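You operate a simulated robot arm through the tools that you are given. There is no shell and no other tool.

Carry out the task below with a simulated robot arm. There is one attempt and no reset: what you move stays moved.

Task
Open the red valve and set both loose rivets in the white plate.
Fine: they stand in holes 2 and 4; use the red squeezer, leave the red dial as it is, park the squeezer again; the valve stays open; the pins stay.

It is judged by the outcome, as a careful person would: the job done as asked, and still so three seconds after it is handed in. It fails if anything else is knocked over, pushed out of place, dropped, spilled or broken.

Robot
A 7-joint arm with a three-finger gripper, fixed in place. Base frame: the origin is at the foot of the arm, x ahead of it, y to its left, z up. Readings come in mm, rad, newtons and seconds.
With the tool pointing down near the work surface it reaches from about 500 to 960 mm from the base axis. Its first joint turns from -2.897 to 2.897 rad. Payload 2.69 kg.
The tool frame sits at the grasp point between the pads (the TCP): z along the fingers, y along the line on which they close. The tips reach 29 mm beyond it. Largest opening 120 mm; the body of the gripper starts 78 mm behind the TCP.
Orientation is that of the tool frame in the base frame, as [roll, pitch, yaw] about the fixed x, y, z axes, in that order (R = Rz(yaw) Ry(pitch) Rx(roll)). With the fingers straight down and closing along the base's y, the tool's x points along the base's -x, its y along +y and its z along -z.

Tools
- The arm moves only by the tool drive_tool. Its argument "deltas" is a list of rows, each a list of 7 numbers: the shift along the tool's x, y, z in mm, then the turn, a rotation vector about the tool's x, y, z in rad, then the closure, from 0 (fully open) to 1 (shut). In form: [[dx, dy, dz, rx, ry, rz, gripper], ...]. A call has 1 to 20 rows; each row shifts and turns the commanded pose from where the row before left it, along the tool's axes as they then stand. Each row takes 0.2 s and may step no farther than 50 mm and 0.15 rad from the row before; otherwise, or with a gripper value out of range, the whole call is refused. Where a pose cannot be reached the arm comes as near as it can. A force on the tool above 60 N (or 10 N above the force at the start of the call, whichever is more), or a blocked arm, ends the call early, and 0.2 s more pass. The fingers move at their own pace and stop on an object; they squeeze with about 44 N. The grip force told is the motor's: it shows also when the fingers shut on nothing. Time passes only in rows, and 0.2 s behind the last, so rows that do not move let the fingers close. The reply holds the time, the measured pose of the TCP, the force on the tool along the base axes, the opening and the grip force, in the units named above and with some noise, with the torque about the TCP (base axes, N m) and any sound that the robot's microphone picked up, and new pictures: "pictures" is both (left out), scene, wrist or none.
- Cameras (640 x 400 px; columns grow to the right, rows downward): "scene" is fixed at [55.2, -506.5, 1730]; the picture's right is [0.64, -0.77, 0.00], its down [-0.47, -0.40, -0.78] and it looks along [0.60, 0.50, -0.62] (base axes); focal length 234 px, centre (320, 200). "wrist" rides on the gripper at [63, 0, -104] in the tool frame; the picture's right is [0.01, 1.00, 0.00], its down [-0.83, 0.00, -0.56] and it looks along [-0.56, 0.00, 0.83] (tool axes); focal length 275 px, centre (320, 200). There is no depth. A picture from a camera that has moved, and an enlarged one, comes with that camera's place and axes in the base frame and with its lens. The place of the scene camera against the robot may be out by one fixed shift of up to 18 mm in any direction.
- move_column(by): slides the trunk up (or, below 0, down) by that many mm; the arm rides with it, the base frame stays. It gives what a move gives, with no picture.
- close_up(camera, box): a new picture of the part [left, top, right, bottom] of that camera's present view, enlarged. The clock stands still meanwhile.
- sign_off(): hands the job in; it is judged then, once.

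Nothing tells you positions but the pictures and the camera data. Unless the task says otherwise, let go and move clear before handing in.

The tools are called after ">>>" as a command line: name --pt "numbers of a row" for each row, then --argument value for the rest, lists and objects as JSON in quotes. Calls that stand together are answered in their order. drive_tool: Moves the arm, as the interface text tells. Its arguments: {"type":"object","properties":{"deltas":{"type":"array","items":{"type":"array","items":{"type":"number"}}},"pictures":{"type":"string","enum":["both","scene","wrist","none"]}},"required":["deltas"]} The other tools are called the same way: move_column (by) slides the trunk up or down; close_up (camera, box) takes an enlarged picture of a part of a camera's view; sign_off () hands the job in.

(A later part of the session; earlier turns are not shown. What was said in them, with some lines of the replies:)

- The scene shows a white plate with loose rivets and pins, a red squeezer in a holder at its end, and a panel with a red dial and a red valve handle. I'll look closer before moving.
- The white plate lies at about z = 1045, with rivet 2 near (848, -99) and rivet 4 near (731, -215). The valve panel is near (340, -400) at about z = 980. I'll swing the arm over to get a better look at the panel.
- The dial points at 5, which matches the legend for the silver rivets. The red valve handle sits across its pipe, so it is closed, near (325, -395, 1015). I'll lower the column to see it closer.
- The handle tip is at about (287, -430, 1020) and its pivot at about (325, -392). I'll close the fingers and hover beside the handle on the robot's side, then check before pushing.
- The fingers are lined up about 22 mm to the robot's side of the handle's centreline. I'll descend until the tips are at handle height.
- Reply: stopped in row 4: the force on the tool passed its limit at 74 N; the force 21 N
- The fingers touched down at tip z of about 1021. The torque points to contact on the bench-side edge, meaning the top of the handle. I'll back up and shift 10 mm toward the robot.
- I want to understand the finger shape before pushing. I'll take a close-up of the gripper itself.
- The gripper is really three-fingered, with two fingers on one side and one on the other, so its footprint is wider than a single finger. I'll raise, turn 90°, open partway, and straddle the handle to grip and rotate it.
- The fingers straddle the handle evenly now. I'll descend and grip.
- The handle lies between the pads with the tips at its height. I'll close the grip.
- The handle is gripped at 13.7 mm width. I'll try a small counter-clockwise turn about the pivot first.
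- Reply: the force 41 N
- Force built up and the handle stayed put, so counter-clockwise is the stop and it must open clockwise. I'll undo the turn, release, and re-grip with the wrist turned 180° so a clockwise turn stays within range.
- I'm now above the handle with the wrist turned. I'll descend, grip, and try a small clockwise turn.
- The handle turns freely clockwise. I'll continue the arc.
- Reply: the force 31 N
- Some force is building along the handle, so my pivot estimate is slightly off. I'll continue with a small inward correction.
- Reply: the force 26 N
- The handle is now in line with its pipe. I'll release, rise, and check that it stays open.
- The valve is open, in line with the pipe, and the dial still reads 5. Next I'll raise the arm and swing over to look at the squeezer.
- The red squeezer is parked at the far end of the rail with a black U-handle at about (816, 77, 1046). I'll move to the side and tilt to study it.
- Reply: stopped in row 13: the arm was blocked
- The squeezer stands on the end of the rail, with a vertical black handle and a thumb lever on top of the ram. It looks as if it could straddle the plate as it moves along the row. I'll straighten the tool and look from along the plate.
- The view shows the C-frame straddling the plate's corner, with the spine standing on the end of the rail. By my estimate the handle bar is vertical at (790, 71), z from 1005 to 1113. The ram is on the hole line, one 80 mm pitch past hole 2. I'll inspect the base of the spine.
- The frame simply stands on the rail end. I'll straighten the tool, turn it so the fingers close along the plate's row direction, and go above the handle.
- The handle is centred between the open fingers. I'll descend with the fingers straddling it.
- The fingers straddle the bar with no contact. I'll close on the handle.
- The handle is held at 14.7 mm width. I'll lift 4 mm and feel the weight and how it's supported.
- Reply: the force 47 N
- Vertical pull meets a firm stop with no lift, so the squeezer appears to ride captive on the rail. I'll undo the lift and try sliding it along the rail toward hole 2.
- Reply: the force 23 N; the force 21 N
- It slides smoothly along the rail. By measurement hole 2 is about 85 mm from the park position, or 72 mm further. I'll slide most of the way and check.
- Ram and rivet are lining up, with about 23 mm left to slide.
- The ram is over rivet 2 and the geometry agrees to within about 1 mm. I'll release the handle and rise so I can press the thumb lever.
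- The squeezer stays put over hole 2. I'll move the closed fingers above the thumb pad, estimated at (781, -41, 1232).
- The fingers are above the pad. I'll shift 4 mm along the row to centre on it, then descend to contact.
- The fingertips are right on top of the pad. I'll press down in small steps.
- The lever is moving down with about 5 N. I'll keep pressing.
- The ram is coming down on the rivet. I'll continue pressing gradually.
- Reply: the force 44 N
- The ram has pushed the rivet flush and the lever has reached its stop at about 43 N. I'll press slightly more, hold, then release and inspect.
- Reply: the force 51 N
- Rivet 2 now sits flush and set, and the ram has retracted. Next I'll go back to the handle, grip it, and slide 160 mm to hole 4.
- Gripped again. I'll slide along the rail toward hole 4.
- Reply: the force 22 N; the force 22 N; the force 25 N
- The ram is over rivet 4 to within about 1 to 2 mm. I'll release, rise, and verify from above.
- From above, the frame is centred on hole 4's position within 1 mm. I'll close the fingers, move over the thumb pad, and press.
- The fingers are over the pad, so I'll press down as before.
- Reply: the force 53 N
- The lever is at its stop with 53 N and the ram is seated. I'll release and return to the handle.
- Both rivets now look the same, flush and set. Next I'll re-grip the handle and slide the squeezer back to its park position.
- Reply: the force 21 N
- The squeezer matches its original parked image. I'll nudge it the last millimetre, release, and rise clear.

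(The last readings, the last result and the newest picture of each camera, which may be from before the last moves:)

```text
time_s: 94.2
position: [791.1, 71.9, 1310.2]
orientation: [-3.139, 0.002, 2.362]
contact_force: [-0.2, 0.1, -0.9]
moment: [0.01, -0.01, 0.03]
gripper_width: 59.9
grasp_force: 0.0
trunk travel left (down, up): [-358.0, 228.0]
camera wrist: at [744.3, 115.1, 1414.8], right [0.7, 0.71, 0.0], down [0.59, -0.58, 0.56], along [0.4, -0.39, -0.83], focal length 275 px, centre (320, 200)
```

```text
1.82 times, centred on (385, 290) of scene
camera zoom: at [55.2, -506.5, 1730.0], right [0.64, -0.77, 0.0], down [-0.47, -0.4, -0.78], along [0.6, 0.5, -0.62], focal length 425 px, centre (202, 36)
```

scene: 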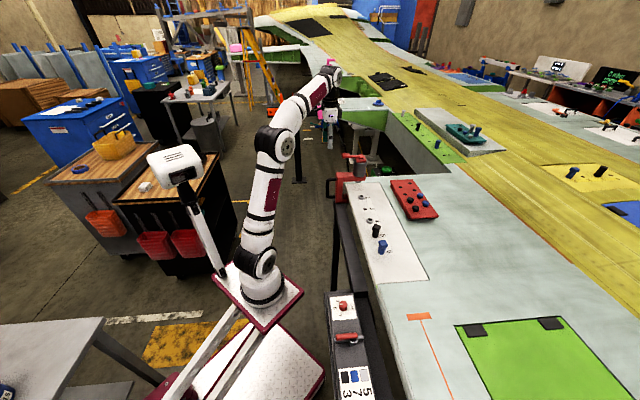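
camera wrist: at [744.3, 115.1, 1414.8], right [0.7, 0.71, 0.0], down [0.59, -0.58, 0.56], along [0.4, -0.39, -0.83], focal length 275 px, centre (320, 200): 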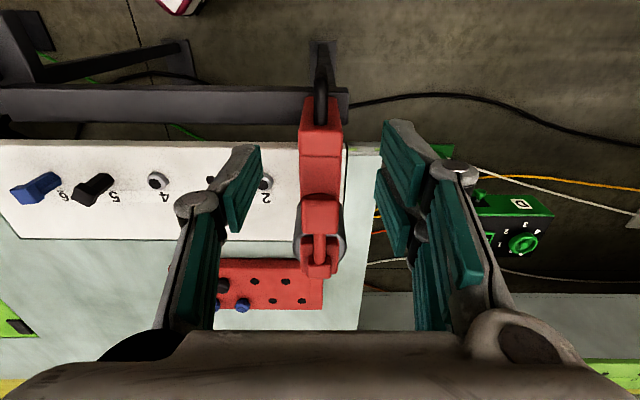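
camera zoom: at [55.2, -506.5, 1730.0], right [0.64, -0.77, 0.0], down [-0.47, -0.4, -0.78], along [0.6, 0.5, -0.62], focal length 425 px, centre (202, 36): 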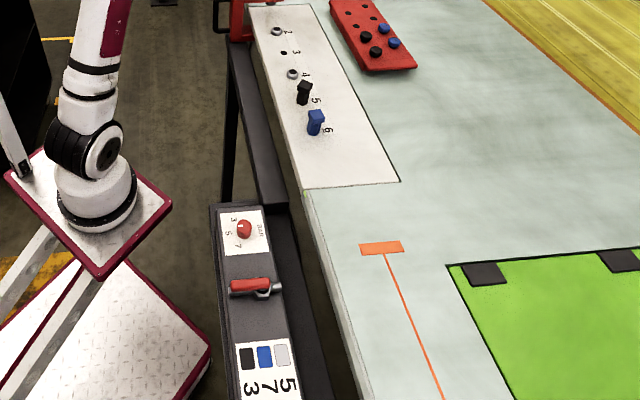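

The squeezer is parked as it was. Both rivets are seated alike, the pins are untouched, the valve is open and the dial is unchanged. I'll back the arm away and check the rivets and panel once more.

>>> drive_tool --pt "40 0 0 0 0 0 0.3" --pt "40 0 0 0 0 0 0" --pt "40 -30 0 0 0 0 0" --pt "20 -40 0 0 0 0 0" --pt "0 -45 0 0 0 0 0" --pt "0 -45 0 0 0 0 0" --pt "0 0 0 0 0 0 0" --pictures "wrist"

>>> close_up --camera "scene" --box '[355, 175, 395, 235]'

>>> close_up --camera "scene" --box '[310, 285, 400, 400]'

>>> close_up --camera "wrist" --box '[180, 100, 460, 300]'

```text
time_s: 95.8
position: [575.1, 57.5, 1309.7]
orientation: [-3.138, 0.001, 2.361]
contact_force: [-0.7, 0.5, 0.3]
moment: [0.02, 0.01, 0.03]
gripper_width: 120.2
grasp_force: 0.1
trunk travel left (down, up): [-358.0, 228.0]
camera wrist: at [528.9, 101.3, 1413.2], right [0.7, 0.71, 0.0], down [0.59, -0.58, 0.56], along [0.4, -0.39, -0.83], focal length 275 px, centre (320, 200)
```

wrist: 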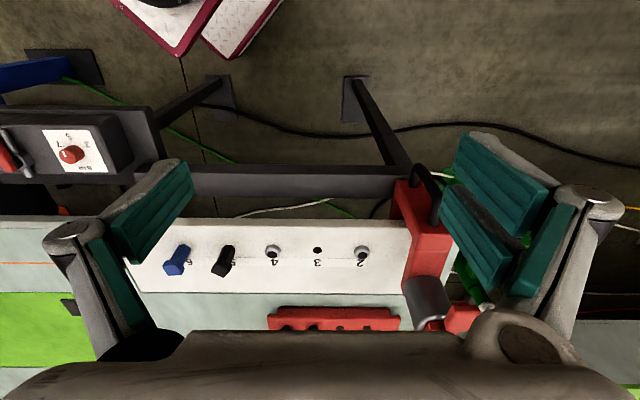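

```text
6.67 times, centred on (375, 205) of scene
camera zoom: at [55.2, -506.5, 1730.0], right [0.64, -0.77, 0.0], down [-0.47, -0.4, -0.78], along [0.6, 0.5, -0.62], focal length 1558 px, centre (-47, 167)
```

zoom: 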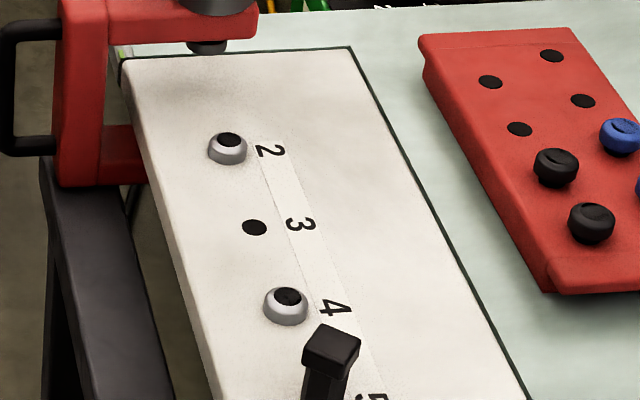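

```text
3.48 times, centred on (355, 342) of scene
camera zoom: at [55.2, -506.5, 1730.0], right [0.64, -0.77, 0.0], down [-0.47, -0.4, -0.78], along [0.6, 0.5, -0.62], focal length 813 px, centre (198, -296)
```

zoom: 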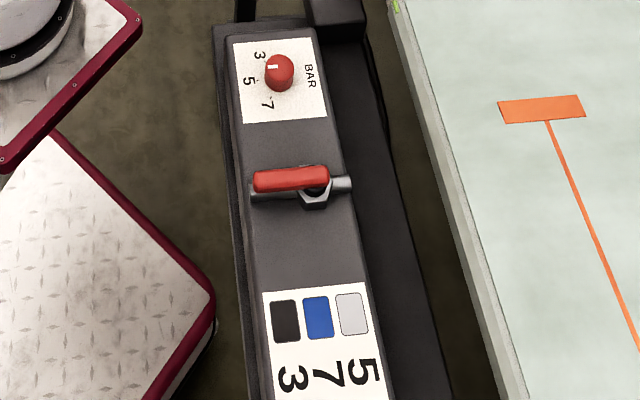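

```text
2.00 times, centred on (320, 200) of wrist
camera zoom: at [528.9, 101.3, 1413.2], right [0.7, 0.71, 0.0], down [0.59, -0.58, 0.56], along [0.4, -0.39, -0.83], focal length 551 px, centre (320, 200)
```

zoom: 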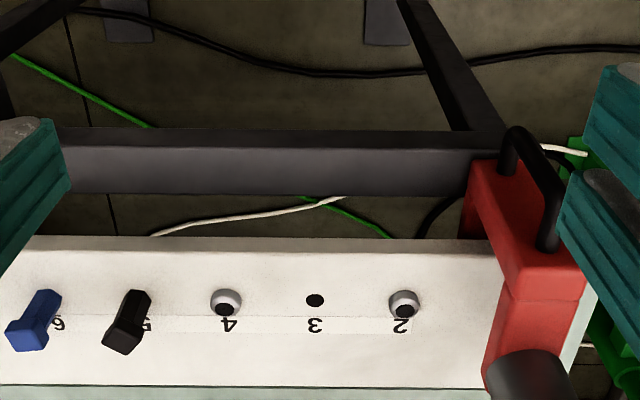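

Both rivets in holes 2 and 4 are set flush. The valve is in line with its pipe, the dial still reads 5, the pins stand in 5 and 6, and the squeezer is parked with the arm clear. I'm handing in the job.

>>> sign_off

```text
The job is handed in.
```

The job is handed in: the red valve is open, and the rivets in holes 2 and 4 are both set. Before handing in I checked these in the pictures:

- **Valve:** the handle is in line with its pipe. It only turned clockwise. My first try, counter-clockwise, hit its stop at about 40 N and did not move it.
- **Rivets:** I pressed the squeezer's lever to its stop over each one. Both heads came out flush with the plate and look alike. The microphone reported no sound at either press, so the only evidence that they are set is how they look.
- **Red dial:** it still reads 5, which the panel legend gives for silver rivets.
- **Squeezer:** it is back at the end of its rail, where it started, to within about a millimetre or two.
- **Pins:** they still stand in holes 5 and 6, and I saw nothing else disturbed.

While lining up for the valve, the fingers pressed down on its handle once and the arm stopped at 74 N. I saw no damage, and the valve turned normally afterwards.
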